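You operate a simulated robot arm through the tools that you are given. There is no shell and no other tool. Be economical: measure what you need, move in short steps, check, and stop when the job is done.

Carry out the task below with a simulated robot arm. There is one attempt and no reset: what you move stays moved.

TASK
Clamp the valve with the blue lever, work it open and shut, and put it in the green pan.
Fine: turn the lever only while the vice grips, vice open at the end. Set down upright: what you pick out.

The check looks at the end state, three seconds after you hand in, the way a careful person would. Anything else that was tipped, shoved, dropped, spilled or broken makes it a failure.

THE ROBOT
A 6-joint arm with a two-finger parallel gripper, fixed in place. Base frame: the origin is at the foot of the arm, x ahead of it, y to its left, z up; the work surface is at about z = 820. Units: mm, degrees, N and s.
With the tool pointing down near the work surface it reaches from about 340 to 760 mm from the base axis. Its first joint turns from -66.0 to 66.0 degrees. Payload 2.45 kg.
Tool frame: the origin (TCP) lies between the finger pads and is the grasp point; the fingertips stand 24 mm ahead of it; z points along the fingers, y is the line along which they close. The gripper opens to 68 mm. The fingers are 17 mm wide and 10 mm thick; the gripper's body (40 by 70 mm) begins 41 mm behind the TCP.
Orientation is that of the tool frame in the base frame, as a unit quaternion [w, x, y, z]. With the fingers straight down and closing along the base's y, the tool's x points along the base's -x, its y along +y and its z along -z.

THE INTERFACE
- The arm moves only by the tool move_arm. Its argument "targets" is a list of rows, each a list of 3 entries, a list of its own where there are three numbers: the shift along the tool's x, y, z in units of 50 mm (1.0 is 50 mm), then the turn, a rotation vector about the tool's x, y, z in units of 8 degrees (1.0 is 8 degrees), then the finger opening in m, from 0 to 0.068. In form: [[[tx, ty, tz], [wx, wy, wz], gripper], ...]. A call has 1 to 20 rows; each row shifts and turns the commanded pose from where the row before left it, along the tool's axes as they then stand. A call with a number of a shift or a turn outside -1 to 1 is refused whole. Rows are played at 5 a second. More than 50 mm and 8.6 degrees between two rows, or a gripper value outside its range, and nothing of the call is played. A pose out of reach is approached as far as the arm can. The call stops where the force on the tool passes 40 N (or 10 N more than at its start, if that is more) or the arm is blocked; 0.2 s more then pass. The fingers move at their own pace (about 108 mm/s each) and stop on an object; they squeeze with about 33 N. The grip force told is the motor's: it shows also when the fingers shut on nothing. Time passes only in rows, and 0.2 s behind the last, so rows that do not move let the fingers close. The reply holds the time, the measured pose of the TCP, the force on the tool along the base axes, the opening and the grip force, in the units named above and with some noise, with the torque about the TCP (base axes, N m) and any sound that the robot's microphone picked up.
- Cameras (640 x 400 px; columns grow to the right, rows downward): "scene" is fixed at [152.2, 389.3, 1474.1]; the picture's right is [-0.79, -0.62, 0.00], its down [-0.31, 0.40, -0.86] and it looks along [0.53, -0.68, -0.51] (base axes); focal length 322 px, centre (320, 200). "wrist" rides on the gripper at [84, 11, -75] in the tool frame; the picture's right is [-0.13, 0.99, 0.00], its down [-0.60, -0.08, -0.79] and it looks along [-0.79, -0.10, 0.61] (tool axes); focal length 251 px, centre (320, 200). There is no depth. A picture from a camera that has moved, and an enlarged one, comes with that camera's place and axes in the base frame and with its lens. The place of the scene camera against the robot may be out by one fixed shift of up to 25 mm in any direction.
- get_image(camera): a new picture of that camera. It takes no simulated time.
- enlarge(camera, box): a new picture of the part [left, top, right, bottom] of that camera's present view, enlarged. It takes no simulated time.
- job_done(): hands the job in; it is judged then, once.

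Go step by step. Nothing tells you positions but the pictures and the camera data: compare them with the known pose of the tool, close in by small moves and look again before you grip or let go. The budget is 120 turns and 68 pictures, counting those below and the enlarged ones. Unless the task says otherwise, let go and move clear before handing in, and close with one line.

The tools are called after "Call:" as a command line: name --argument value ..., lists and objects as JSON in quotes. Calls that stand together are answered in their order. move_arm: Moves the arm, as the interface text tells. Its arguments: {"type":"object","properties":{"targets":{"type":"array"}},"required":["targets"]} The other tools are called the same way: get_image (camera) takes a picture; enlarge (camera, box) takes an enlarged picture of a part of a camera's view; job_done () hands the job in.

At the start:

```text
time_s: 0.0
eef_pos: [420.0, -116.6, 1172.2]
tcp_rot: [0.0, -0.001, 1.0, 0.0]
wrist_force: [-0.9, -0.2, -0.4]
torque: [-0.02, 0.02, 0.02]
width: 68.1
gripper_force: 0.2
```

scene: 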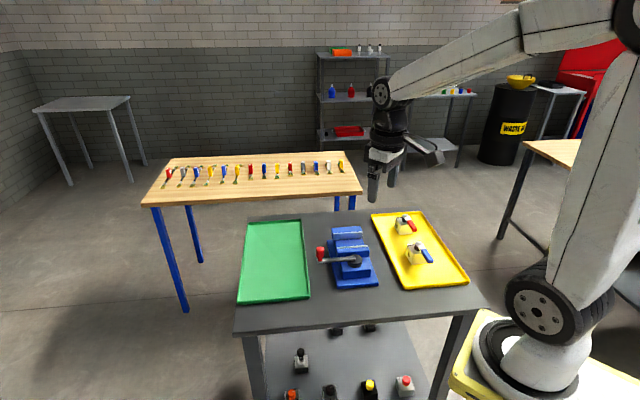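
wrist: 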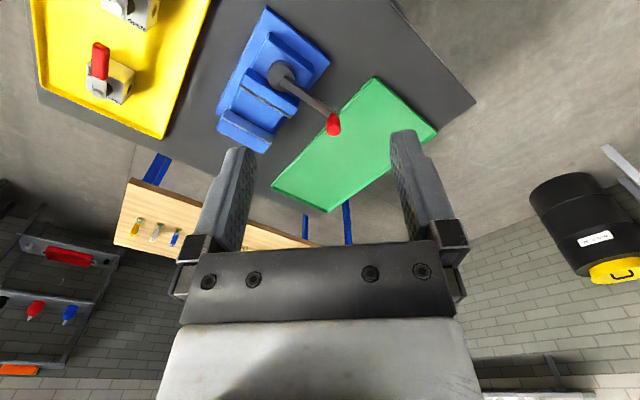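

I see a workbench with a green pan, a blue vice with a red-knobbed handle, and a yellow pan holding two valves (red and blue levers). I'll look closer first.

Call:
enlarge --camera "scene" --box '[360, 200, 480, 300]'

Call:
enlarge --camera "scene" --box '[290, 210, 400, 300]'

Call:
enlarge --camera "wrist" --box '[20, 0, 340, 200]'

```text
4.00 times, centred on (420, 250) of scene
camera zoom: at [152.2, 389.3, 1474.1], right [-0.79, -0.62, 0.0], down [-0.31, 0.4, -0.86], along [0.53, -0.68, -0.51], focal length 1289 px, centre (-80, 0)
```

zoom: 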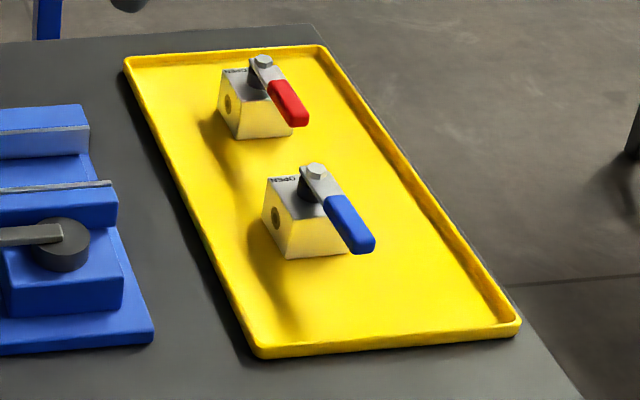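

```text
4.44 times, centred on (345, 255) of scene
camera zoom: at [152.2, 389.3, 1474.1], right [-0.79, -0.62, 0.0], down [-0.31, 0.4, -0.86], along [0.53, -0.68, -0.51], focal length 1432 px, centre (209, -44)
```

zoom: 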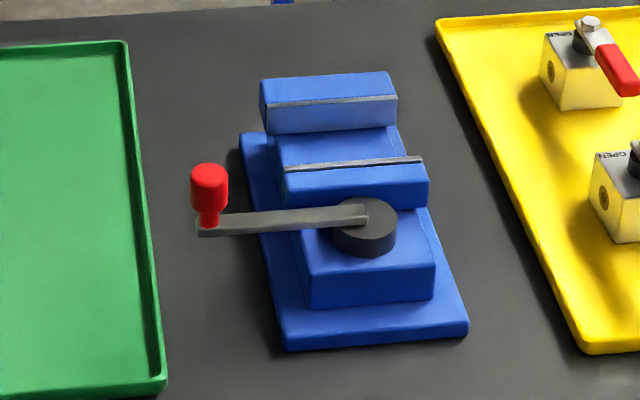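

```text
2.00 times, centred on (180, 100) of wrist
camera zoom: at [336.5, -105.2, 1248.2], right [0.13, 0.99, 0.0], down [0.6, -0.08, 0.79], along [0.79, -0.1, -0.61], focal length 503 px, centre (600, 400)
```

zoom: 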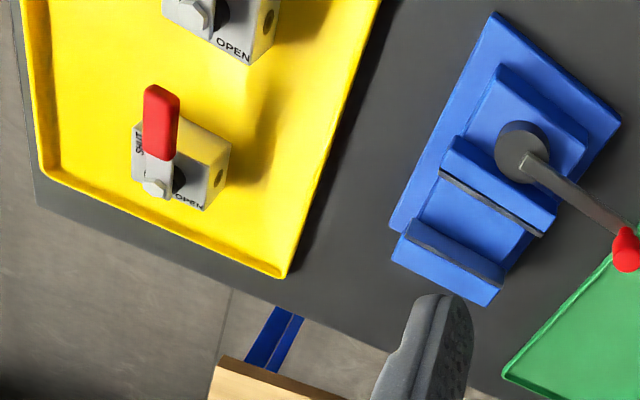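

The lever sits on top of each block; the blue valve is near (400,-375). The vice axis runs diagonally (spindle ~ (500,-180), knob ~ (572,-114)). I move over the blue valve to look closely.

Call:
move_arm --targets '[[[0.063, -0.86, 0.57], [0, 0, 0], 0.068], [[0.063, -0.86, 0.57], [0, 0, 0], 0.068], [[0.063, -0.86, 0.57], [0, 0, 0], 0.068], [[0.063, -0.86, 0.57], [0, 0, 0], 0.068], [[0.063, -0.86, 0.57], [0, 0, 0], 0.068], [[0.063, -0.86, 0.57], [0, 0, 0], 0.068], [[0, 0, 0], [0, 0, 0], 0.068], [[0, 0, 0], [0, 0, 0], 0.068]]'

Call:
get_image --camera "wrist"

Call:
get_image --camera "scene"

```text
refused: row 1 steps farther than a row can; nothing moved
```

```text
62 pictures are left
camera wrist: at [336.5, -105.2, 1248.2], right [0.13, 0.99, 0.0], down [0.6, -0.08, 0.79], along [0.79, -0.1, -0.61], focal length 251 px, centre (320, 200)
```

wrist: 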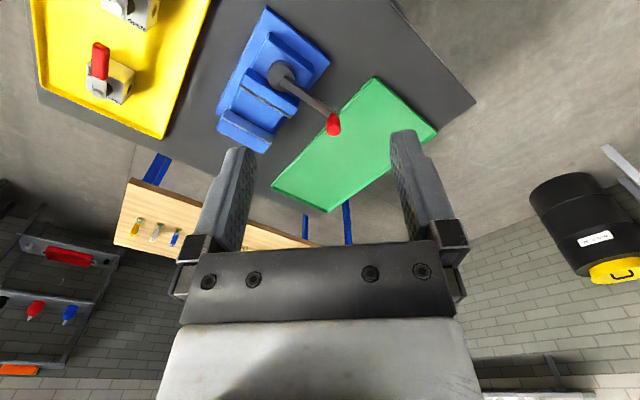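

```text
61 pictures are left
```

scene: 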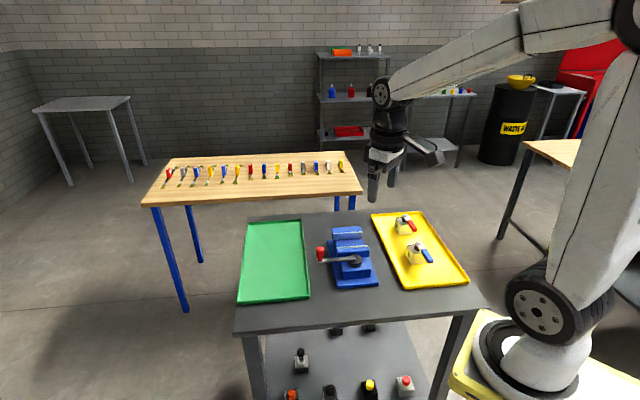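

The move was refused because the step norm passed 50 mm. I use smaller steps.

Call:
move_arm --targets '[[[0.05, -0.74, 0.5], [0, 0, 0], 0.068], [[0.05, -0.74, 0.5], [0, 0, 0], 0.068], [[0.05, -0.74, 0.5], [0, 0, 0], 0.068], [[0.05, -0.74, 0.5], [0, 0, 0], 0.068], [[0.05, -0.74, 0.5], [0, 0, 0], 0.068], [[0.05, -0.74, 0.5], [0, 0, 0], 0.068], [[0.05, -0.7, 0.45], [0, 0, 0], 0.068], [[0, 0, 0], [0, 0, 0], 0.068], [[0, 0, 0], [0, 0, 0], 0.068]]'

```text
time_s: 2.0
eef_pos: [403.4, -372.8, 999.0]
tcp_rot: [0.0, 0.0, 1.0, 0.0]
wrist_force: [-0.2, -0.5, 0.3]
torque: [0.0, -0.03, -0.02]
width: 68.1
gripper_force: 0.1
```

Now above the blue valve's estimated place; I look.

Call:
get_image --camera "wrist"

```text
60 pictures are left
camera wrist: at [319.8, -362.2, 1074.7], right [0.13, 0.99, 0.0], down [0.6, -0.08, 0.79], along [0.79, -0.1, -0.61], focal length 251 px, centre (320, 200)
```

wrist: 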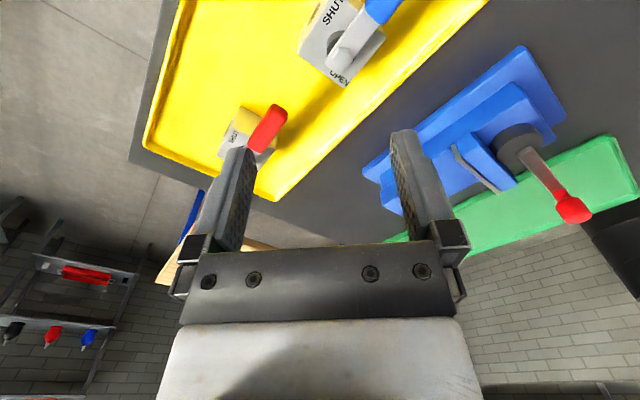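

The valve is near (403,-354). I back off toward the base to see it fully.

Call:
move_arm --targets '[[[0.7, 0.1, 0], [0, 0, 0], 0.068], [[0.7, 0.1, 0], [0, 0, 0], 0.068], [[0, 0, 0], [0, 0, 0], 0.068]]'

Call:
enlarge --camera "wrist" --box '[220, 20, 460, 170]'

Call:
enlarge --camera "scene" --box '[390, 225, 454, 265]'

```text
time_s: 2.8
eef_pos: [332.5, -364.6, 998.8]
tcp_rot: [0.0, 0.0, 1.0, 0.0]
wrist_force: [-0.3, 0.4, 0.2]
torque: [-0.02, 0.02, -0.04]
width: 68.0
gripper_force: 0.1
```

```text
2.67 times, centred on (340, 95) of wrist
camera zoom: at [249.3, -352.5, 1075.5], right [0.13, 0.99, 0.0], down [0.6, -0.08, 0.79], along [0.79, -0.1, -0.61], focal length 670 px, centre (267, 480)
```

zoom: 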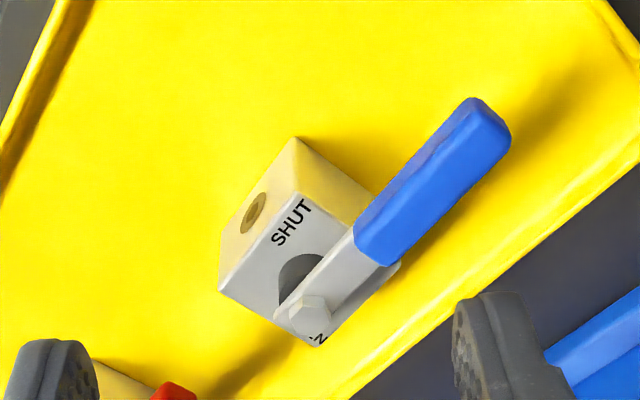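

```text
10.00 times, centred on (422, 245) of scene
camera zoom: at [152.1, 389.3, 1474.1], right [-0.79, -0.62, 0.0], down [-0.31, 0.4, -0.86], along [0.53, -0.68, -0.51], focal length 3222 px, centre (-700, -250)
```

zoom: 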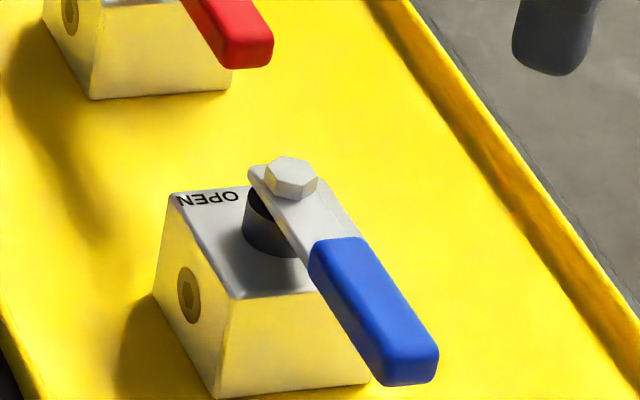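

The block is about 48 mm square, 37 mm tall, centred ~(404,-356), its edges at about -43°/47°; the lever (shut) points toward ~136°. Next I turn the tool 44° and look over the vice.

Call:
move_arm --targets '[[[0, 0, -0.2], [0, 0, 0.917], 0.068], [[0, 0, -0.2], [0, 0, 0.917], 0.068], [[0, 0, 0], [0, 0, 0.917], 0.068], [[0, 0, 0], [0, 0, 0.917], 0.068], [[0, 0, 0], [0, 0, 0.917], 0.068], [[0, 0, 0], [0, 0, 0.915], 0.068], [[0.05, 0.833, 0], [0, 0, 0], 0.068], [[0.05, 0.833, 0], [0, 0, 0], 0.068], [[0.05, 0.833, 0], [0, 0, 0], 0.068], [[0.05, 0.833, 0], [0, 0, 0], 0.068], [[0.05, 0.833, 0], [0, 0, 0], 0.068], [[0.05, 0.833, 0], [0, 0, 0], 0.068], [[0, 0, 0], [0, 0, 0], 0.068], [[0, 0, 0], [0, 0, 0], 0.068]]'

Call:
get_image --camera "wrist"

```text
time_s: 5.8
eef_pos: [496.4, -174.0, 1019.6]
tcp_rot: [0.0, 0.375, 0.927, 0.001]
wrist_force: [-0.9, 0.7, -0.1]
torque: [-0.01, -0.02, -0.01]
width: 68.0
gripper_force: 0.1
```

```text
57 pictures are left
camera wrist: at [443.8, -107.3, 1095.0], right [0.78, 0.62, 0.0], down [0.38, -0.48, 0.79], along [0.49, -0.62, -0.61], focal length 251 px, centre (320, 200)
```

wrist: 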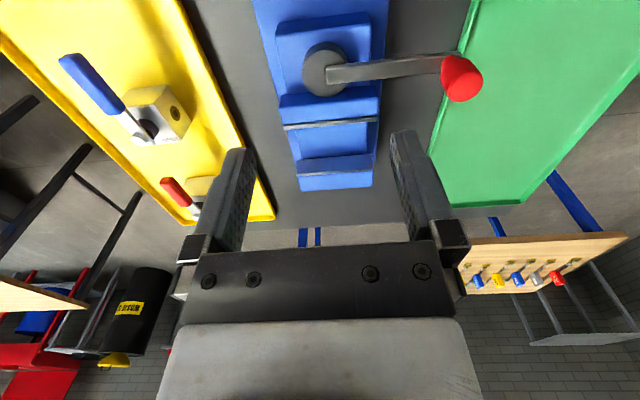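

Call:
enlarge --camera "wrist" --box '[230, 0, 500, 200]'

Call:
enlarge --camera "scene" --box '[310, 220, 390, 290]'

```text
2.00 times, centred on (365, 100) of wrist
camera zoom: at [443.8, -107.3, 1095.0], right [0.78, 0.62, 0.0], down [0.38, -0.48, 0.79], along [0.49, -0.62, -0.61], focal length 503 px, centre (230, 400)
```

zoom: 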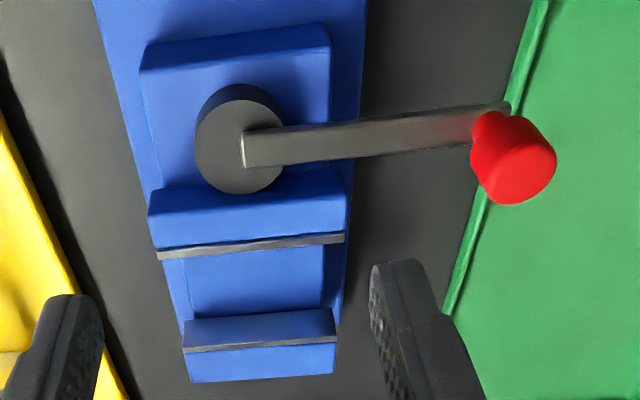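

```text
5.71 times, centred on (350, 255) of scene
camera zoom: at [152.1, 389.3, 1474.1], right [-0.79, -0.62, 0.0], down [-0.31, 0.4, -0.86], along [0.53, -0.68, -0.51], focal length 1841 px, centre (149, -114)
```

zoom: 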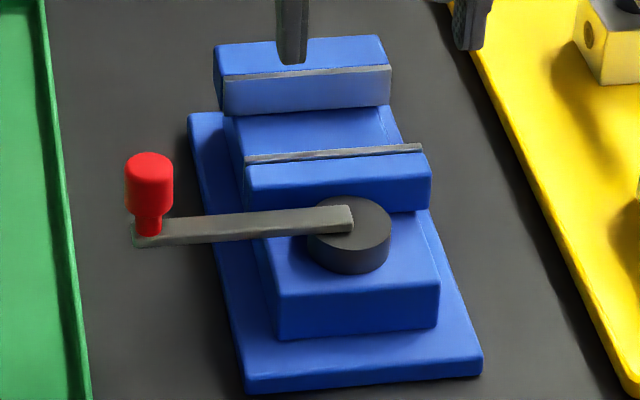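

Jaw tops are at z≈898 with a 67 mm gap on a -46° axis; the fixed jaw is at ~(585,-258), spindle ~(509,-183) and knob ~(575,-114). The tool yaw suits both, so I go over the blue valve.

Call:
move_arm --targets '[[[-0.24, -0.78, 0], [0, 0, 0], 0.068], [[-0.24, -0.78, 0], [0, 0, 0], 0.068], [[-0.24, -0.78, 0.3], [0, 0, 0], 0.068], [[-0.24, -0.78, 0.4], [0, 0, 0], 0.068], [[-0.24, -0.78, 0.5], [0, 0, 0], 0.068], [[0, 0, 0], [0, 0, 0], 0.068], [[0, 0, 0], [0, 0, 0], 0.068]]'

Call:
get_image --camera "wrist"

```text
time_s: 7.4
eef_pos: [402.7, -357.0, 959.4]
tcp_rot: [0.0, 0.375, 0.927, 0.0]
wrist_force: [0.5, -0.2, 0.5]
torque: [-0.04, 0.01, 0.0]
width: 67.9
gripper_force: 0.1
```

```text
54 pictures are left
camera wrist: at [349.7, -289.4, 1035.5], right [0.78, 0.62, 0.0], down [0.38, -0.48, 0.79], along [0.49, -0.62, -0.61], focal length 251 px, centre (320, 200)
```

wrist: 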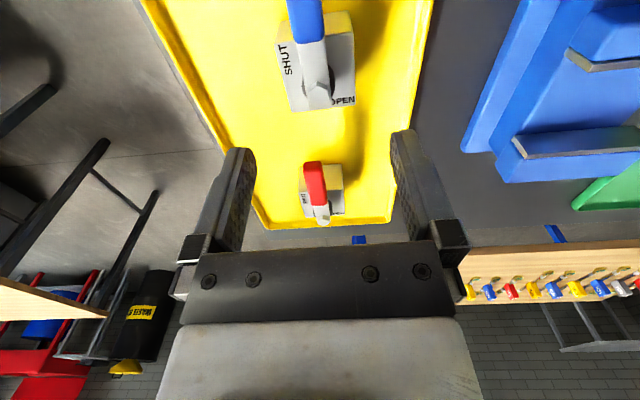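

The block is centred under the tool and aligned. I descend to TCP z≈860 with fingers straddling it, then check.

Call:
move_arm --targets '[[[0, 0, 0.5], [0, 0, 0], 0.068], [[0, 0, 0.5], [0, 0, 0], 0.068], [[0, 0, 0.4], [0, 0, 0], 0.068], [[0, 0, 0.3], [0, 0, 0], 0.068], [[0, 0, 0.28], [0, 0, 0], 0.068], [[0, 0, 0], [0, 0, 0], 0.068], [[0, 0, 0], [0, 0, 0], 0.068]]'

Call:
get_image --camera "wrist"

Call:
enlarge --camera "scene" --box '[380, 210, 460, 260]'

```text
time_s: 9.0
eef_pos: [402.2, -356.0, 861.6]
tcp_rot: [0.0, 0.375, 0.927, 0.001]
wrist_force: [0.1, -0.1, 0.4]
torque: [0.0, 0.0, -0.02]
width: 68.1
gripper_force: 0.0
```

```text
53 pictures are left
camera wrist: at [350.6, -289.0, 937.0], right [0.78, 0.62, 0.0], down [0.38, -0.48, 0.79], along [0.49, -0.62, -0.61], focal length 251 px, centre (320, 200)
```

wrist: 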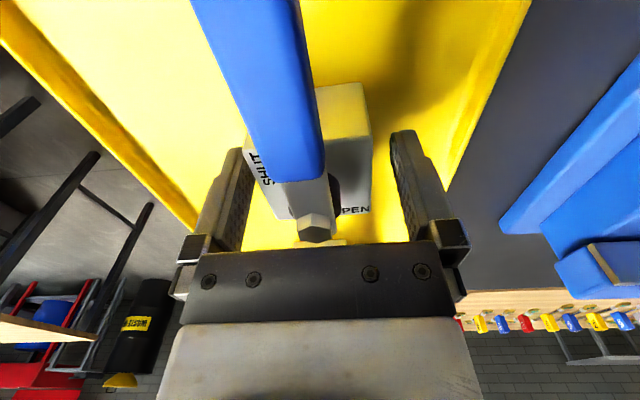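

```text
8.00 times, centred on (420, 235) of scene
camera zoom: at [152.2, 389.3, 1474.1], right [-0.79, -0.62, 0.0], down [-0.31, 0.4, -0.86], along [0.53, -0.68, -0.51], focal length 2578 px, centre (-480, -80)
```

zoom: 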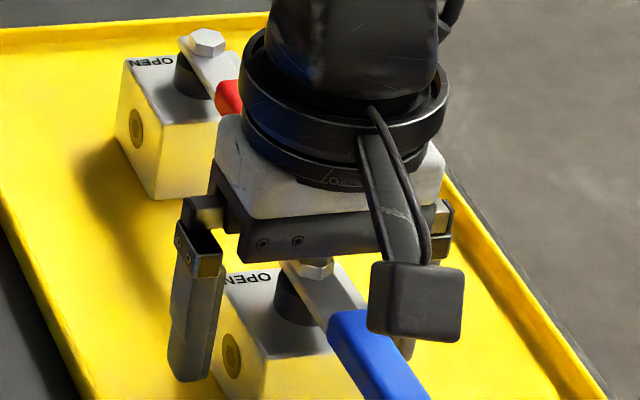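

The fingers straddle the block with clearance. I close and check the grip.

Call:
move_arm --targets '[[[0, 0, 0], [0, 0, 0], 0.05], [[0, 0, 0], [0, 0, 0], 0.04], [[0, 0, 0], [0, 0, 0], 0.04], [[0, 0, 0], [0, 0, 0], 0.04], [[0, 0, 0], [0, 0, 0], 0.04]]'

```text
time_s: 10.2
eef_pos: [402.4, -356.2, 862.8]
tcp_rot: [0.0, 0.375, 0.927, 0.001]
wrist_force: [-1.8, -0.8, 1.2]
torque: [0.06, -0.01, 0.04]
width: 49.8
gripper_force: 33.4
```

Gripped at 49.8 mm. I lift and carry to above the jaw gap at ~(561,-234).

Call:
move_arm --targets '[[[0, 0, -0.3], [0, 0, 0], 0.04], [[0, 0, -0.6], [0, 0, 0], 0.04], [[0, 0, -0.6], [0, 0, 0], 0.04], [[0, 0, -0.6], [0, 0, 0], 0.04], [[-0.1, 0.66, 0], [0, 0, 0], 0.04], [[-0.1, 0.66, 0], [0, 0, 0], 0.04], [[-0.1, 0.66, 0], [0, 0, 0], 0.04], [[-0.1, 0.66, 0], [0, 0, 0], 0.04], [[-0.1, 0.66, 0], [0, 0, 0], 0.04], [[-0.08, 0.66, 0], [0, 0, 0], 0.04], [[0, 0, 0], [0, 0, 0], 0.04], [[0, 0, 0], [0, 0, 0], 0.04]]'

Call:
get_image --camera "wrist"

Call:
enlarge --camera "scene" --box '[290, 190, 410, 280]'

```text
time_s: 12.8
eef_pos: [560.3, -233.6, 965.4]
tcp_rot: [0.001, 0.375, 0.927, 0.001]
wrist_force: [0.0, 0.3, -5.0]
torque: [0.01, 0.02, -0.01]
width: 49.8
gripper_force: 33.4
```

```text
51 pictures are left
camera wrist: at [508.8, -166.6, 1041.8], right [0.78, 0.62, 0.0], down [0.38, -0.48, 0.79], along [0.49, -0.62, -0.61], focal length 251 px, centre (320, 200)
```

wrist: 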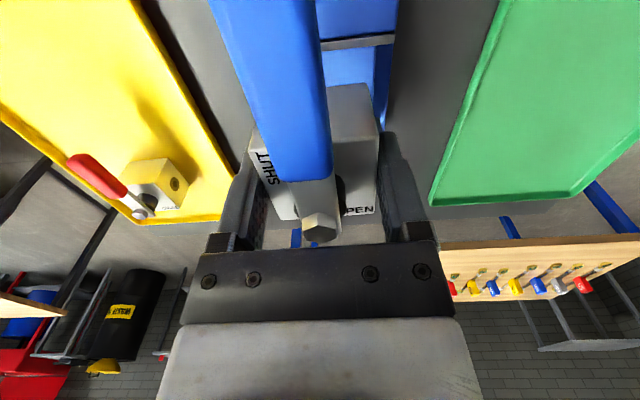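

```text
4.44 times, centred on (350, 235) of scene
camera zoom: at [152.2, 389.3, 1474.1], right [-0.79, -0.62, 0.0], down [-0.31, 0.4, -0.86], along [0.53, -0.68, -0.51], focal length 1432 px, centre (187, 44)
```

zoom: 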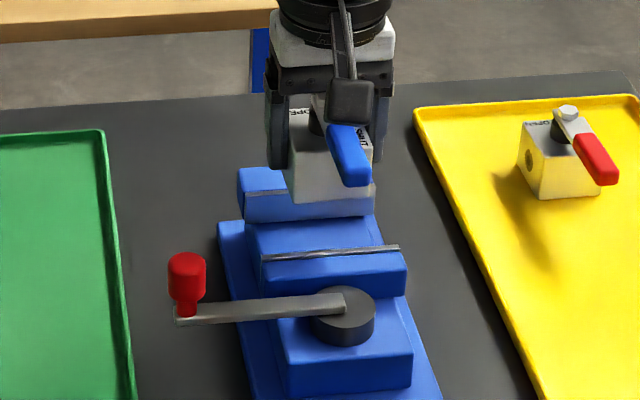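

The block hangs over the gap. I lower gently into the gap and watch the force.

Call:
move_arm --targets '[[[0, 0, 0.3], [0, 0, 0], 0.04], [[0, 0, 0.2], [0, 0, 0], 0.04], [[0, 0, 0.2], [0, 0, 0], 0.04], [[0, 0, 0.1], [0, 0, 0], 0.04], [[0, 0, 0], [0, 0, 0], 0.04]]'

Call:
enlarge --camera "scene" --box '[310, 210, 390, 260]'

```text
time_s: 14.0
eef_pos: [562.2, -235.0, 928.8]
tcp_rot: [0.0, 0.375, 0.927, -0.001]
wrist_force: [-7.3, 0.6, 17.0]
torque: [0.5, 0.52, 0.16]
width: 50.2
gripper_force: 33.5
```

```text
8.00 times, centred on (350, 235) of scene
camera zoom: at [151.7, 389.5, 1474.1], right [-0.79, -0.62, 0.0], down [-0.31, 0.4, -0.86], along [0.53, -0.68, -0.51], focal length 2578 px, centre (80, -80)
```

zoom: 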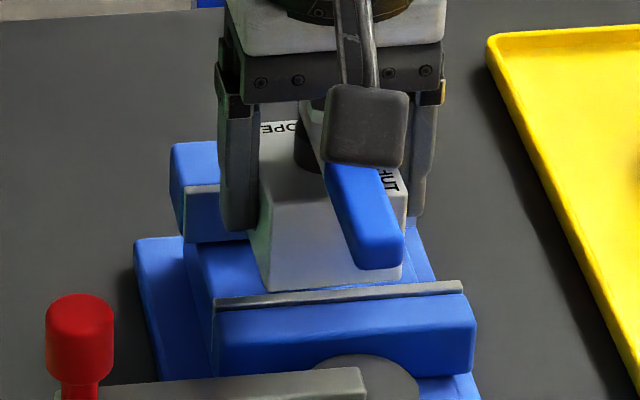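

There is contact early, with the torque pointing at the moving-jaw side. I raise a little and look closely.

Call:
move_arm --targets '[[[0, 0, -0.2], [0, 0, 0], 0.04], [[0, 0, -0.2], [0, 0, 0], 0.04], [[0, 0, 0], [0, 0, 0], 0.04]]'

Call:
enlarge --camera "scene" --box '[310, 210, 390, 260]'

Call:
enlarge --camera "wrist" --box '[220, 0, 460, 150]'

```text
time_s: 14.8
eef_pos: [560.1, -232.7, 946.7]
tcp_rot: [0.0, 0.375, 0.927, -0.001]
wrist_force: [-0.5, 0.4, -4.5]
torque: [0.0, -0.03, -0.01]
width: 49.9
gripper_force: 33.0
```

```text
8.00 times, centred on (350, 235) of scene
camera zoom: at [152.2, 389.3, 1474.1], right [-0.79, -0.62, 0.0], down [-0.31, 0.4, -0.86], along [0.53, -0.68, -0.51], focal length 2578 px, centre (80, -80)
```

zoom: 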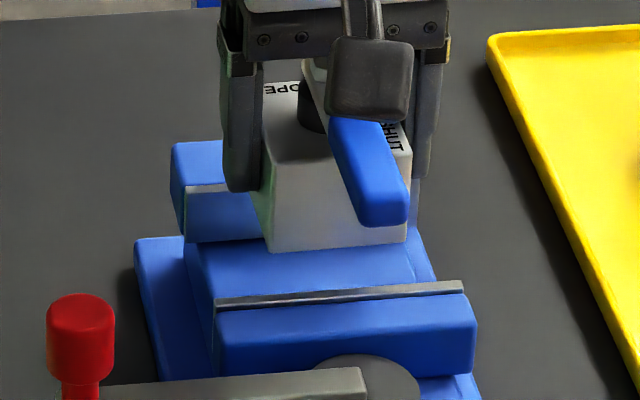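

```text
2.67 times, centred on (340, 75) of wrist
camera zoom: at [508.5, -166.5, 1021.8], right [0.78, 0.62, 0.0], down [0.38, -0.48, 0.79], along [0.49, -0.62, -0.61], focal length 670 px, centre (267, 533)
```

zoom: 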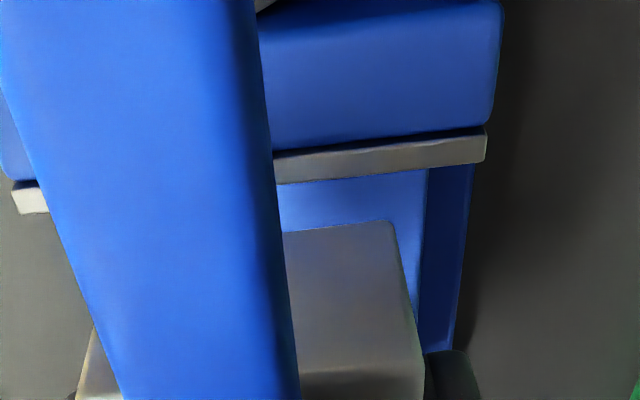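

The block's near edge sits almost over the moving jaw; I shift about 6.5 mm toward the fixed jaw and lower again.

Call:
move_arm --targets '[[[-0.13, 0, 0], [0, 0, 0], 0.04], [[0, 0, 0.2], [0, 0, 0], 0.04], [[0, 0, 0.2], [0, 0, 0], 0.04], [[0, 0, 0.15], [0, 0, 0], 0.04], [[0, 0, 0.1], [0, 0, 0], 0.04], [[0, 0, 0], [0, 0, 0], 0.04]]'

Call:
enlarge --camera "scene" --box '[310, 210, 390, 260]'

```text
time_s: 16.2
eef_pos: [567.2, -238.1, 913.1]
tcp_rot: [0.0, 0.375, 0.927, 0.0]
wrist_force: [0.1, 0.0, -5.2]
torque: [-0.02, -0.02, 0.04]
width: 49.8
gripper_force: 32.8
```

```text
8.00 times, centred on (350, 235) of scene
camera zoom: at [152.2, 389.3, 1474.1], right [-0.79, -0.62, 0.0], down [-0.31, 0.4, -0.86], along [0.53, -0.68, -0.51], focal length 2578 px, centre (80, -80)
```

zoom: 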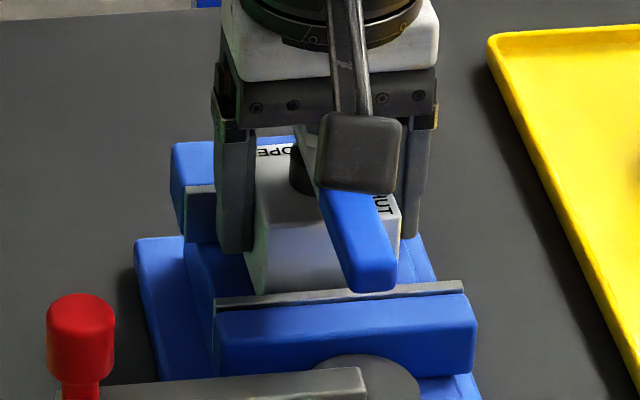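

It slides in freely now. I keep lowering until it touches the slide.

Call:
move_arm --targets '[[[0, 0, 0.06], [0, 0, 0], 0.04], [[0, 0, 0.06], [0, 0, 0], 0.04], [[0, 0, 0], [0, 0, 0], 0.04]]'

```text
time_s: 17.0
eef_pos: [566.4, -238.5, 907.7]
tcp_rot: [0.0, 0.374, 0.927, 0.0]
wrist_force: [-0.3, -0.2, -4.2]
torque: [0.02, -0.01, 0.01]
width: 50.0
gripper_force: 32.7
```

Call:
move_arm --targets '[[[0, 0, 0.05], [0, 0, 0], 0.04], [[0, 0, 0.05], [0, 0, 0], 0.04], [[0, 0, 0], [0, 0, 0], 0.04]]'

```text
time_s: 17.8
eef_pos: [566.7, -238.0, 901.6]
tcp_rot: [0.0, 0.375, 0.927, 0.0]
wrist_force: [0.4, -0.2, -4.5]
torque: [0.01, -0.01, 0.0]
width: 49.7
gripper_force: 33.0
```

Call:
move_arm --targets '[[[0, 0, 0.04], [0, 0, 0], 0.04], [[0, 0, 0], [0, 0, 0], 0.04]]'

Call:
enlarge --camera "scene" --box '[310, 210, 390, 260]'

```text
time_s: 18.4
eef_pos: [566.2, -237.4, 901.3]
tcp_rot: [0.001, 0.374, 0.927, 0.0]
wrist_force: [-4.6, 4.0, 14.4]
torque: [0.1, 0.37, 0.0]
width: 50.0
gripper_force: 32.8
```

```text
8.00 times, centred on (350, 235) of scene
camera zoom: at [151.8, 389.5, 1474.1], right [-0.79, -0.62, 0.0], down [-0.31, 0.4, -0.86], along [0.53, -0.68, -0.51], focal length 2578 px, centre (80, -80)
```

zoom: 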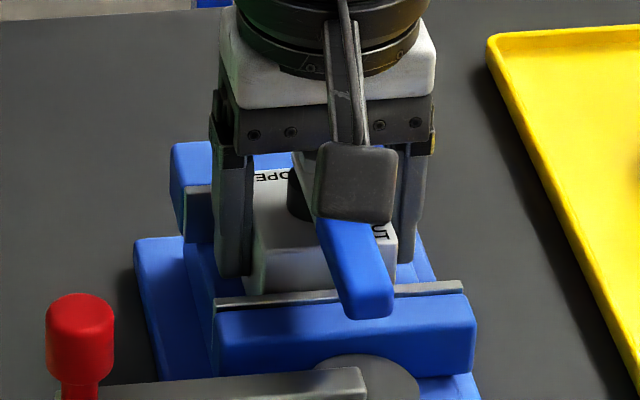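

It rests on the vice slide (z≈870). I release, rise straight up, and inspect.

Call:
move_arm --targets '[[[0, 0, -0.02], [0, 0, 0], 0.05], [[0, 0, 0], [0, 0, 0], 0.06], [[0, 0, 0], [0, 0, 0], 0.068], [[0, 0, 0], [0, 0, 0], 0.068], [[0, 0, -0.3], [0, 0, 0], 0.068], [[0, 0, -0.6], [0, 0, 0], 0.068], [[0, 0, -0.8], [0, 0, 0], 0.068], [[0, 0, -0.8], [0, 0, 0], 0.068], [[0, 0, 0], [0, 0, 0], 0.068]]'

Call:
enlarge --camera "scene" --box '[310, 210, 390, 260]'

Call:
get_image --camera "wrist"

```text
time_s: 20.4
eef_pos: [565.5, -237.1, 1025.5]
tcp_rot: [0.0, 0.375, 0.927, 0.0]
wrist_force: [0.4, 0.0, 0.4]
torque: [-0.01, 0.01, 0.02]
width: 68.1
gripper_force: 0.0
```

```text
8.00 times, centred on (350, 235) of scene
camera zoom: at [152.1, 389.3, 1474.1], right [-0.79, -0.62, 0.0], down [-0.31, 0.4, -0.86], along [0.53, -0.68, -0.51], focal length 2578 px, centre (80, -80)
```

zoom: 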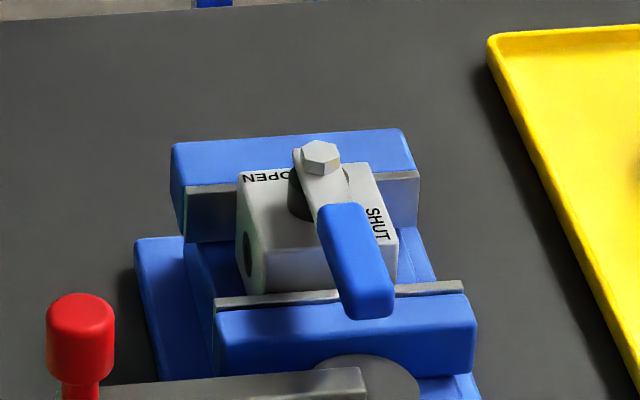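

```text
43 pictures are left
camera wrist: at [513.3, -170.9, 1101.4], right [0.78, 0.62, 0.0], down [0.38, -0.48, 0.79], along [0.49, -0.62, -0.61], focal length 251 px, centre (320, 200)
```

wrist: 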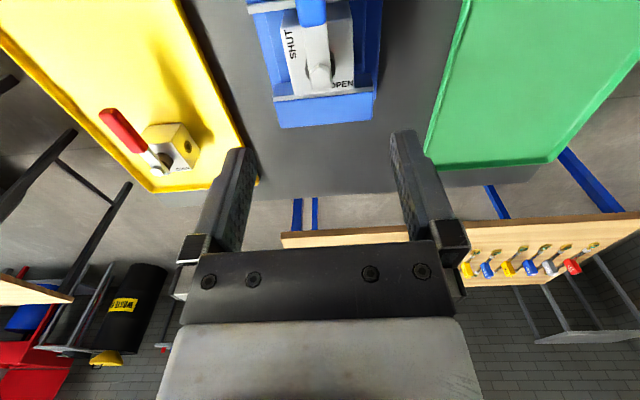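

The valve sits upright in the gap with both jaws beside it. Now I go above the vice knob to locate it.

Call:
move_arm --targets '[[[0.52, 0.63, 0], [0, 0, 0], 0.068], [[0.52, 0.63, 0.2], [0, 0, 0], 0.068], [[0.53, 0.64, 0.3], [0, 0, 0], 0.068], [[0, 0, 0], [0, 0, 0], 0.068], [[0, 0, 0], [0, 0, 0], 0.068]]'

Call:
get_image --camera "wrist"

```text
time_s: 21.6
eef_pos: [575.6, -114.1, 1000.6]
tcp_rot: [0.001, 0.374, 0.927, 0.0]
wrist_force: [-0.6, 0.4, 0.4]
torque: [0.04, 0.01, 0.03]
width: 68.1
gripper_force: 0.1
```

```text
42 pictures are left
camera wrist: at [523.2, -47.7, 1077.1], right [0.78, 0.62, 0.0], down [0.38, -0.48, 0.79], along [0.49, -0.62, -0.61], focal length 251 px, centre (320, 200)
```

wrist: 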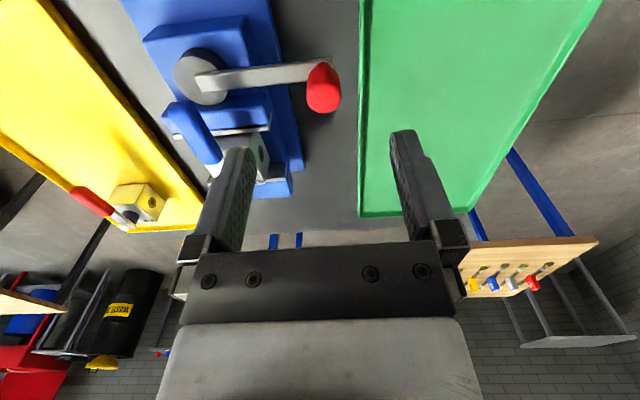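

The knob's top is at about (580,-115,926) and its diameter ~22 mm. I descend around it and close.

Call:
move_arm --targets '[[[-0.076, 0.048, 0.4], [0, 0, 0], 0.05], [[0, 0, 0.4], [0, 0, 0], 0.05], [[0, 0, 0.4], [0, 0, 0], 0.05], [[0, 0, 0.37], [0, 0, 0], 0.05], [[0, 0, 0], [0, 0, 0], 0.05], [[0, 0, 0], [0, 0, 0], 0.03], [[0, 0, 0], [0, 0, 0], 0.01], [[0, 0, 0], [0, 0, 0], 0.01], [[0, 0, 0], [0, 0, 0], 0.01]]'

Call:
enlarge --camera "scene" --box '[290, 210, 400, 280]'

```text
time_s: 23.6
eef_pos: [579.3, -115.4, 922.6]
tcp_rot: [0.0, 0.376, 0.927, 0.0]
wrist_force: [-1.0, -3.3, -2.6]
torque: [0.02, -0.5, 0.04]
width: 23.0
gripper_force: 39.1
```

```text
5.71 times, centred on (345, 245) of scene
camera zoom: at [152.2, 389.2, 1474.1], right [-0.79, -0.62, 0.0], down [-0.31, 0.4, -0.86], along [0.53, -0.68, -0.51], focal length 1841 px, centre (177, -57)
```

zoom: 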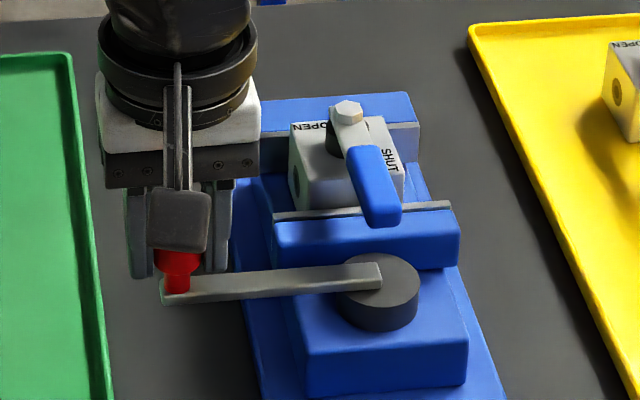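

I have the knob. I try a small 8° counter-clockwise turn and look at the jaw and force.

Call:
move_arm --targets '[[[0.134, -0.003, 0], [0, 0, 0], 0.01], [[0.134, -0.03, 0], [0, 0, 0], 0.01], [[0, 0, 0], [0, 0, 0], 0.01]]'

Call:
enlarge --camera "scene" --box '[290, 210, 400, 280]'

```text
time_s: 24.4
eef_pos: [570.3, -106.3, 922.5]
tcp_rot: [0.001, 0.375, 0.927, 0.001]
wrist_force: [8.6, 1.6, -8.7]
torque: [-0.85, -0.4, 0.14]
width: 22.9
gripper_force: 39.1
```

```text
5.71 times, centred on (345, 245) of scene
camera zoom: at [152.5, 389.3, 1474.0], right [-0.79, -0.62, 0.0], down [-0.31, 0.4, -0.86], along [0.53, -0.68, -0.51], focal length 1841 px, centre (177, -57)
```

zoom: 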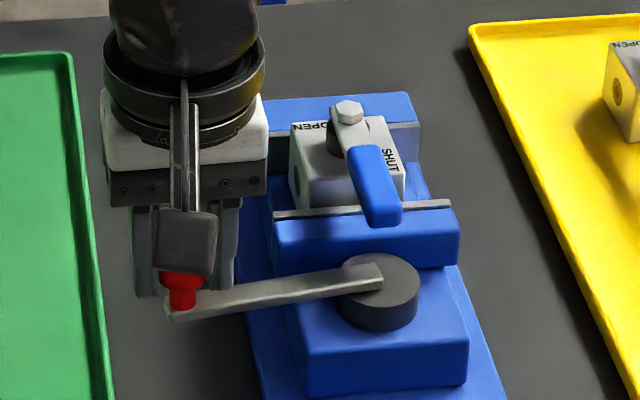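

Call:
move_arm --targets '[[[0, 0, 0], [0, 0, 0], 0.01], [[0, 0, 0], [0, 0, 0], 0.01]]'

```text
time_s: 25.0
eef_pos: [570.5, -107.5, 922.4]
tcp_rot: [0.001, 0.374, 0.927, 0.0]
wrist_force: [9.4, 6.3, -6.9]
torque: [-0.86, -0.59, 0.12]
width: 22.8
gripper_force: 39.6
```

It seems to bind after 8° counter-clockwise with no jaw motion, so I try clockwise.

Call:
move_arm --targets '[[[-0.16, 0.01, 0], [0, 0, 0], 0.01], [[-0.16, 0, 0], [0, 0, 0], 0.01], [[-0.16, 0, 0], [0, 0, 0], 0.01], [[0, 0, 0], [0, 0, 0], 0.01]]'

Call:
enlarge --camera "scene" --box '[290, 210, 400, 280]'

```text
time_s: 26.0
eef_pos: [588.1, -125.7, 923.5]
tcp_rot: [0.003, 0.376, 0.927, 0.0]
wrist_force: [13.4, 6.9, -2.7]
torque: [-0.18, -0.08, -0.16]
width: 21.4
gripper_force: 6.7
```

```text
5.71 times, centred on (345, 245) of scene
camera zoom: at [152.6, 389.4, 1474.0], right [-0.79, -0.62, 0.0], down [-0.31, 0.4, -0.86], along [0.53, -0.68, -0.51], focal length 1841 px, centre (177, -57)
```

zoom: 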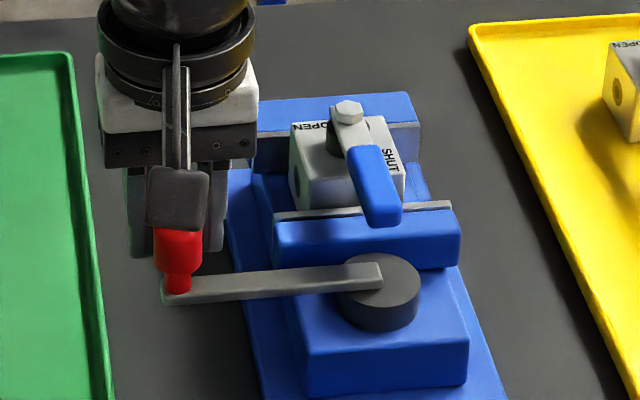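

The handle is back at its start, which is a stop in the clockwise sense, and the knob slipped. I recentre, re-grip and turn counter-clockwise in finer steps, turning the tool along.

Call:
move_arm --targets '[[[0, 0, 0], [0, 0, 0], 0.045], [[0.13, 0.015, 0], [0, 0, 0], 0.045], [[0.13, 0.015, 0], [0, 0, 0.3], 0.045], [[0, 0, 0.04], [0, 0, 0], 0.045], [[0, 0, 0], [0, 0, 0], 0.045]]'

```text
time_s: 27.2
eef_pos: [578.5, -113.9, 921.4]
tcp_rot: [0.0, 0.394, 0.919, -0.001]
wrist_force: [-1.1, 0.2, -0.5]
torque: [0.0, -0.03, 0.01]
width: 45.0
gripper_force: 0.0
```

Call:
move_arm --targets '[[[-0.03, 0, 0], [0, 0, 0], 0.03], [[0, 0, 0], [0, 0, 0], 0.01], [[0, 0, 0], [0, 0, 0], 0.01], [[0, 0, 0], [0, 0, 0], 0.01], [[0.101, -0.003, 0], [0, 0, -0.375], 0.01], [[0.101, -0.003, 0], [0, 0, -0.375], 0.01], [[0.101, -0.003, 0], [0, 0, -0.375], 0.01], [[0.101, -0.003, 0], [0, 0, -0.375], 0.01], [[0, 0, 0], [0, 0, 0], 0.01]]'

```text
time_s: 29.2
eef_pos: [564.2, -102.7, 920.6]
tcp_rot: [-0.001, 0.296, 0.955, -0.001]
wrist_force: [-7.9, -23.6, -3.7]
torque: [-0.33, -0.88, 0.18]
width: 22.9
gripper_force: 39.5
```

The handle follows (now ~12°). The force is radial, so I correct inward and continue.

Call:
move_arm --targets '[[[0, -0.03, 0], [0, 0, 0], 0.01], [[0, 0, 0], [0, 0, 0], 0.01]]'

```text
time_s: 29.8
eef_pos: [562.6, -102.1, 921.0]
tcp_rot: [0.001, 0.296, 0.955, -0.001]
wrist_force: [-1.4, -15.6, -8.1]
torque: [-0.52, 0.02, 0.33]
width: 23.1
gripper_force: 39.4
```

Call:
move_arm --targets '[[[0.1, -0.03, 0], [0, 0, -0.375], 0.01], [[0.1, -0.015, 0], [0, 0, -0.375], 0.01], [[0.1, -0.004, 0], [0, 0, -0.375], 0.01], [[0.1, -0.003, 0], [0, 0, -0.375], 0.01], [[0, 0, 0], [0, 0, 0], 0.01]]'

Call:
enlarge --camera "scene" --box '[290, 210, 400, 280]'

```text
time_s: 31.0
eef_pos: [545.2, -95.4, 921.1]
tcp_rot: [-0.001, 0.194, 0.981, 0.0]
wrist_force: [8.2, 22.2, -1.2]
torque: [0.18, 0.54, -0.04]
width: 22.8
gripper_force: 39.0
```

```text
5.71 times, centred on (345, 245) of scene
camera zoom: at [152.5, 389.9, 1473.9], right [-0.79, -0.62, 0.0], down [-0.31, 0.4, -0.86], along [0.53, -0.68, -0.51], focal length 1841 px, centre (177, -57)
```

zoom: 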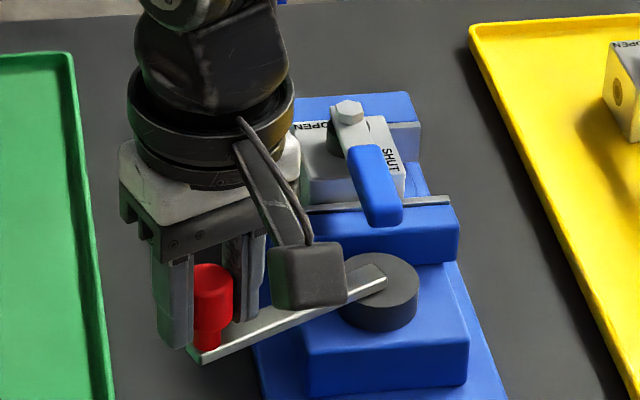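

The handle is at ~68° and the jaw advances slightly. I correct outward and continue.

Call:
move_arm --targets '[[[0.1, 0.03, 0], [0, 0, -0.375], 0.01], [[0.1, 0.02, 0], [0, 0, -0.375], 0.01], [[0.1, -0.003, 0], [0, 0, -0.375], 0.01], [[0.1, -0.003, 0], [0, 0, -0.375], 0.01], [[0, 0, 0], [0, 0, 0], 0.01]]'

```text
time_s: 32.2
eef_pos: [526.1, -88.1, 920.6]
tcp_rot: [0.001, 0.091, 0.996, -0.001]
wrist_force: [-2.0, -25.0, -1.6]
torque: [0.0, -0.88, -0.01]
width: 23.0
gripper_force: 38.8
```

Call:
move_arm --targets '[[[0.131, -0.03, 0], [0, 0, -0.5], 0.01], [[0.131, -0.01, 0], [0, 0, -0.5], 0.01], [[0.131, -0.005, 0], [0, 0, -0.5], 0.01], [[0, 0, 0], [0, 0, 0], 0.01]]'

```text
time_s: 33.2
eef_pos: [506.2, -87.8, 920.6]
tcp_rot: [0.001, -0.014, 1.0, 0.0]
wrist_force: [4.0, -23.2, 9.6]
torque: [0.24, 1.02, 0.12]
width: 23.0
gripper_force: 39.1
```

Call:
move_arm --targets '[[[0, -0.05, 0], [0, 0, 0], 0.01], [[0, 0, 0], [0, 0, 0], 0.01]]'

```text
time_s: 33.8
eef_pos: [506.8, -87.5, 920.5]
tcp_rot: [0.0, -0.015, 1.0, 0.0]
wrist_force: [2.7, 12.4, 13.6]
torque: [-0.23, -1.09, 0.12]
width: 22.9
gripper_force: 38.7
```

The circle fits centre (512,-182), radius 94; handle now at ~93°. I continue.

Call:
move_arm --targets '[[[0.131, 0.013, 0], [0, 0, -0.6], 0.01], [[0.131, -0.009, 0], [0, 0, -0.6], 0.01], [[0.131, -0.005, 0], [0, 0, -0.5], 0.01], [[0, 0, 0], [0, 0, 0], 0.01]]'

Call:
enlarge --camera "scene" --box '[290, 210, 400, 280]'

```text
time_s: 34.8
eef_pos: [485.9, -90.4, 920.2]
tcp_rot: [-0.001, -0.134, 0.991, 0.0]
wrist_force: [-1.2, 18.8, 14.9]
torque: [-0.09, 0.03, 0.2]
width: 23.1
gripper_force: 39.8
```

```text
5.71 times, centred on (345, 245) of scene
camera zoom: at [151.9, 389.9, 1473.9], right [-0.79, -0.62, 0.0], down [-0.31, 0.4, -0.86], along [0.53, -0.68, -0.51], focal length 1841 px, centre (177, -57)
```

zoom: 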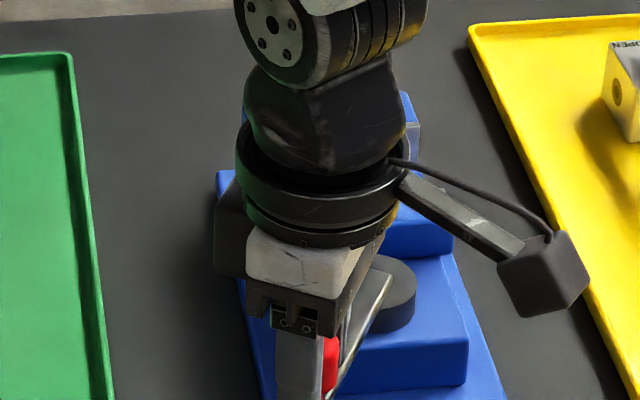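

Call:
move_arm --targets '[[[0.131, 0.015, -0.01], [0, 0, -0.5], 0.01], [[0.131, 0.0, 0], [0, 0, -0.5], 0.01], [[0.131, -0.005, 0], [0, 0, -0.5], 0.01], [[0.131, -0.005, 0], [0, 0, -0.5], 0.01], [[0, 0, 0], [0, 0, 0], 0.01]]'

```text
time_s: 36.0
eef_pos: [461.0, -100.1, 920.8]
tcp_rot: [-0.001, -0.27, 0.963, 0.001]
wrist_force: [2.0, -3.7, -29.5]
torque: [-0.07, -0.64, 0.05]
width: 22.5
gripper_force: 39.5
```

Call:
move_arm --targets '[[[0.131, -0.005, 0.01], [0, 0, -0.5], 0.01], [[0.131, -0.01, 0], [0, 0, -0.5], 0.01], [[0.131, -0.01, 0], [0, 0, -0.5], 0.01], [[0, 0, 0], [0, 0, 0], 0.01]]'

Call:
get_image --camera "wrist"

```text
time_s: 37.0
eef_pos: [447.3, -112.0, 921.1]
tcp_rot: [0.0, -0.368, 0.93, -0.001]
wrist_force: [-1.4, -0.3, -0.2]
torque: [0.01, -0.01, -0.02]
width: 10.4
gripper_force: 0.6
```

```text
36 pictures are left
camera wrist: at [378.4, -162.6, 996.9], right [-0.58, 0.81, 0.0], down [0.49, 0.36, 0.79], along [0.64, 0.46, -0.61], focal length 251 px, centre (320, 200)
```

wrist: 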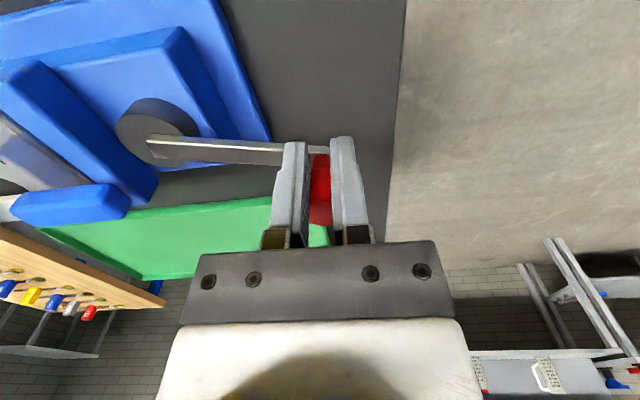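

The knob slipped out of the friction grip at ~118°. I rise and turn the tool so the fingers straddle the knob tangentially for a positive push.

Call:
move_arm --targets '[[[0, 0, 0], [0, 0, 0], 0.03], [[0, 0, -0.5], [0, 0, 0], 0.05], [[0, 0, -0.6], [0, 0, 0], 0.05], [[0, 0, 0], [0, 0, 0.94], 0.05], [[0, 0, 0], [0, 0, 0.94], 0.05], [[0, 0, 0], [0, 0, 0.94], 0.05], [[0, 0, 0], [0, 0, 0.94], 0.05], [[0, 0, 0], [0, 0, 0.94], 0.05], [[0, 0, 0], [0, 0, 0.94], 0.05], [[0, 0, 0], [0, 0, 0.94], 0.05], [[0, 0, 0], [0, 0, 0.94], 0.05], [[0, 0, 0], [0, 0, 0.94], 0.05], [[0, 0, 0], [0, 0, 0.94], 0.05], [[0, 0, 0], [0, 0, 0.94], 0.05], [[0, 0, 0], [0, 0, 0.94], 0.05], [[0, 0, 0], [0, 0, 0.94], 0.05], [[0, 0, 0], [0, 0, 0.93], 0.05], [[0.056, 0.49, 0], [0, 0, 0], 0.05], [[0, 0, 0], [0, 0, 0], 0.05]]'

Call:
get_image --camera "wrist"

```text
time_s: 41.0
eef_pos: [467.9, -97.7, 976.9]
tcp_rot: [0.0, 0.516, 0.857, 0.0]
wrist_force: [0.0, 0.5, 0.0]
torque: [-0.02, -0.01, 0.01]
width: 49.8
gripper_force: 0.0
```

```text
35 pictures are left
camera wrist: at [438.3, -18.8, 1052.1], right [0.94, 0.35, 0.0], down [0.21, -0.57, 0.79], along [0.28, -0.74, -0.61], focal length 251 px, centre (320, 200)
```

wrist: 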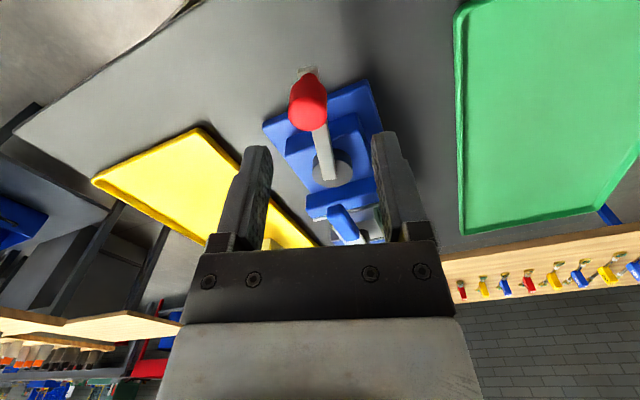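

The knob is at ~(463,-99). I descend straddling it, cage it loosely, and push along the arc.

Call:
move_arm --targets '[[[0.016, -0.1, 0.3], [0, 0, -0.375], 0.05], [[0, 0, 0.4], [0, 0, 0], 0.05], [[0, 0, 0.38], [0, 0, 0], 0.05], [[0, 0, 0], [0, 0, 0], 0.05], [[0, 0, 0], [0, 0, 0], 0.026], [[0, 0, 0], [0, 0, 0], 0.026], [[0, 0, 0], [0, 0, 0], 0.026]]'

```text
time_s: 42.6
eef_pos: [463.9, -101.2, 921.7]
tcp_rot: [0.001, 0.492, 0.871, 0.0]
wrist_force: [0.1, 0.8, 0.6]
torque: [-0.02, -0.01, 0.0]
width: 26.1
gripper_force: 0.2
```

Call:
move_arm --targets '[[[-0.005, -0.131, 0], [0, 0, -0.5], 0.026], [[-0.005, -0.131, 0], [0, 0, -0.5], 0.026], [[-0.005, -0.131, 0], [0, 0, -0.5], 0.026], [[-0.005, -0.131, 0], [0, 0, -0.5], 0.026], [[0, 0, 0], [0, 0, 0], 0.026]]'

```text
time_s: 43.8
eef_pos: [446.3, -116.0, 922.9]
tcp_rot: [0.004, 0.367, 0.93, 0.0]
wrist_force: [29.2, 18.4, -1.2]
torque: [-0.11, -0.26, -0.16]
width: 53.2
gripper_force: 17.2
```

The finger was pushed open with ~34 N; maybe the vice is already tightening. I look.

Call:
enlarge --camera "scene" --box '[290, 210, 400, 280]'

Call:
get_image --camera "wrist"

```text
5.71 times, centred on (345, 245) of scene
camera zoom: at [153.0, 389.8, 1473.8], right [-0.79, -0.62, 0.0], down [-0.31, 0.4, -0.86], along [0.53, -0.68, -0.51], focal length 1841 px, centre (177, -57)
```

zoom: 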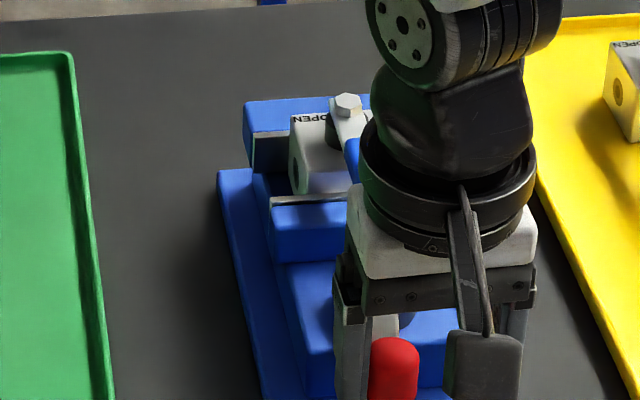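

```text
33 pictures are left
camera wrist: at [391.8, -51.0, 997.9], right [0.77, 0.64, 0.0], down [0.38, -0.47, 0.8], along [0.51, -0.61, -0.6], focal length 251 px, centre (320, 200)
```

wrist: 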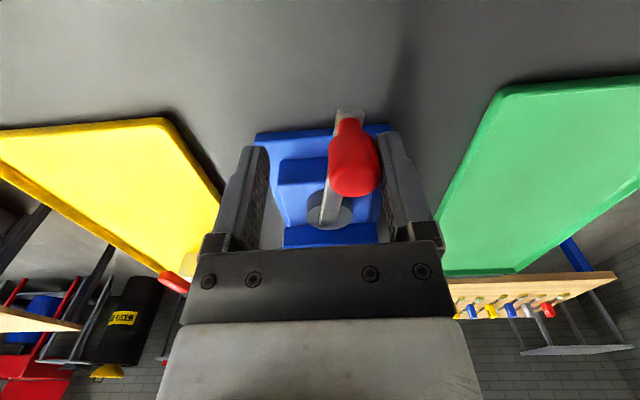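

The jaw has moved ~12 mm and is against the block, so this is the clamping resistance. To tighten firmly, I'll push the knob with closed fingers (stiff direction): rise, rotate, and come in behind it.

Call:
move_arm --targets '[[[0, 0, 0], [0, 0, 0], 0.062], [[0, 0.1, 0], [0, 0, 0], 0.062], [[0, 0, -0.5], [0, 0, 0], 0.062], [[0, 0, -0.6], [0, 0, 0], 0.062], [[0, 0, 0], [0, 0, -0.9], 0.04], [[0, 0, 0], [0, 0, -0.9], 0.02], [[0, 0, 0], [0, 0, -0.9], 0.0], [[0, 0, 0], [0, 0, -0.9], 0.0], [[0, 0, 0], [0, 0, -0.9], 0.0], [[0, 0, 0], [0, 0, -0.9], 0.0], [[0, 0, 0], [0, 0, -0.9], 0.0], [[0, 0, 0], [0, 0, -0.9], 0.0], [[0, 0, 0], [0, 0, -0.9], 0.0], [[0, 0, 0], [0, 0, -0.9], 0.0], [[0, 0, 0], [0, 0, -0.9], 0.0], [[-0.43, 0.06, 0], [0, 0, 0], 0.0], [[-0.42, 0, 0], [0, 0, 0], 0.0], [[0, 0, 0], [0, 0, 0], 0.0]]'

Call:
get_image --camera "wrist"

```text
time_s: 47.6
eef_pos: [478.5, -86.0, 976.0]
tcp_rot: [-0.001, -0.31, 0.951, 0.0]
wrist_force: [0.2, -0.1, -0.6]
torque: [0.0, -0.01, -0.02]
width: 0.1
gripper_force: 23.4
```

```text
32 pictures are left
camera wrist: at [404.7, -126.2, 1051.9], right [-0.48, 0.88, 0.0], down [0.53, 0.29, 0.79], along [0.7, 0.38, -0.61], focal length 251 px, centre (320, 200)
```

wrist: 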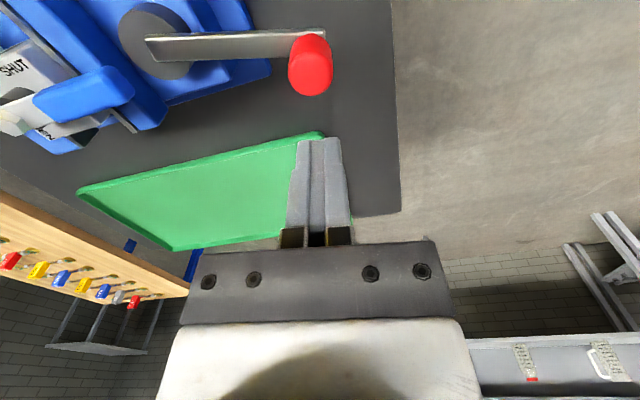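

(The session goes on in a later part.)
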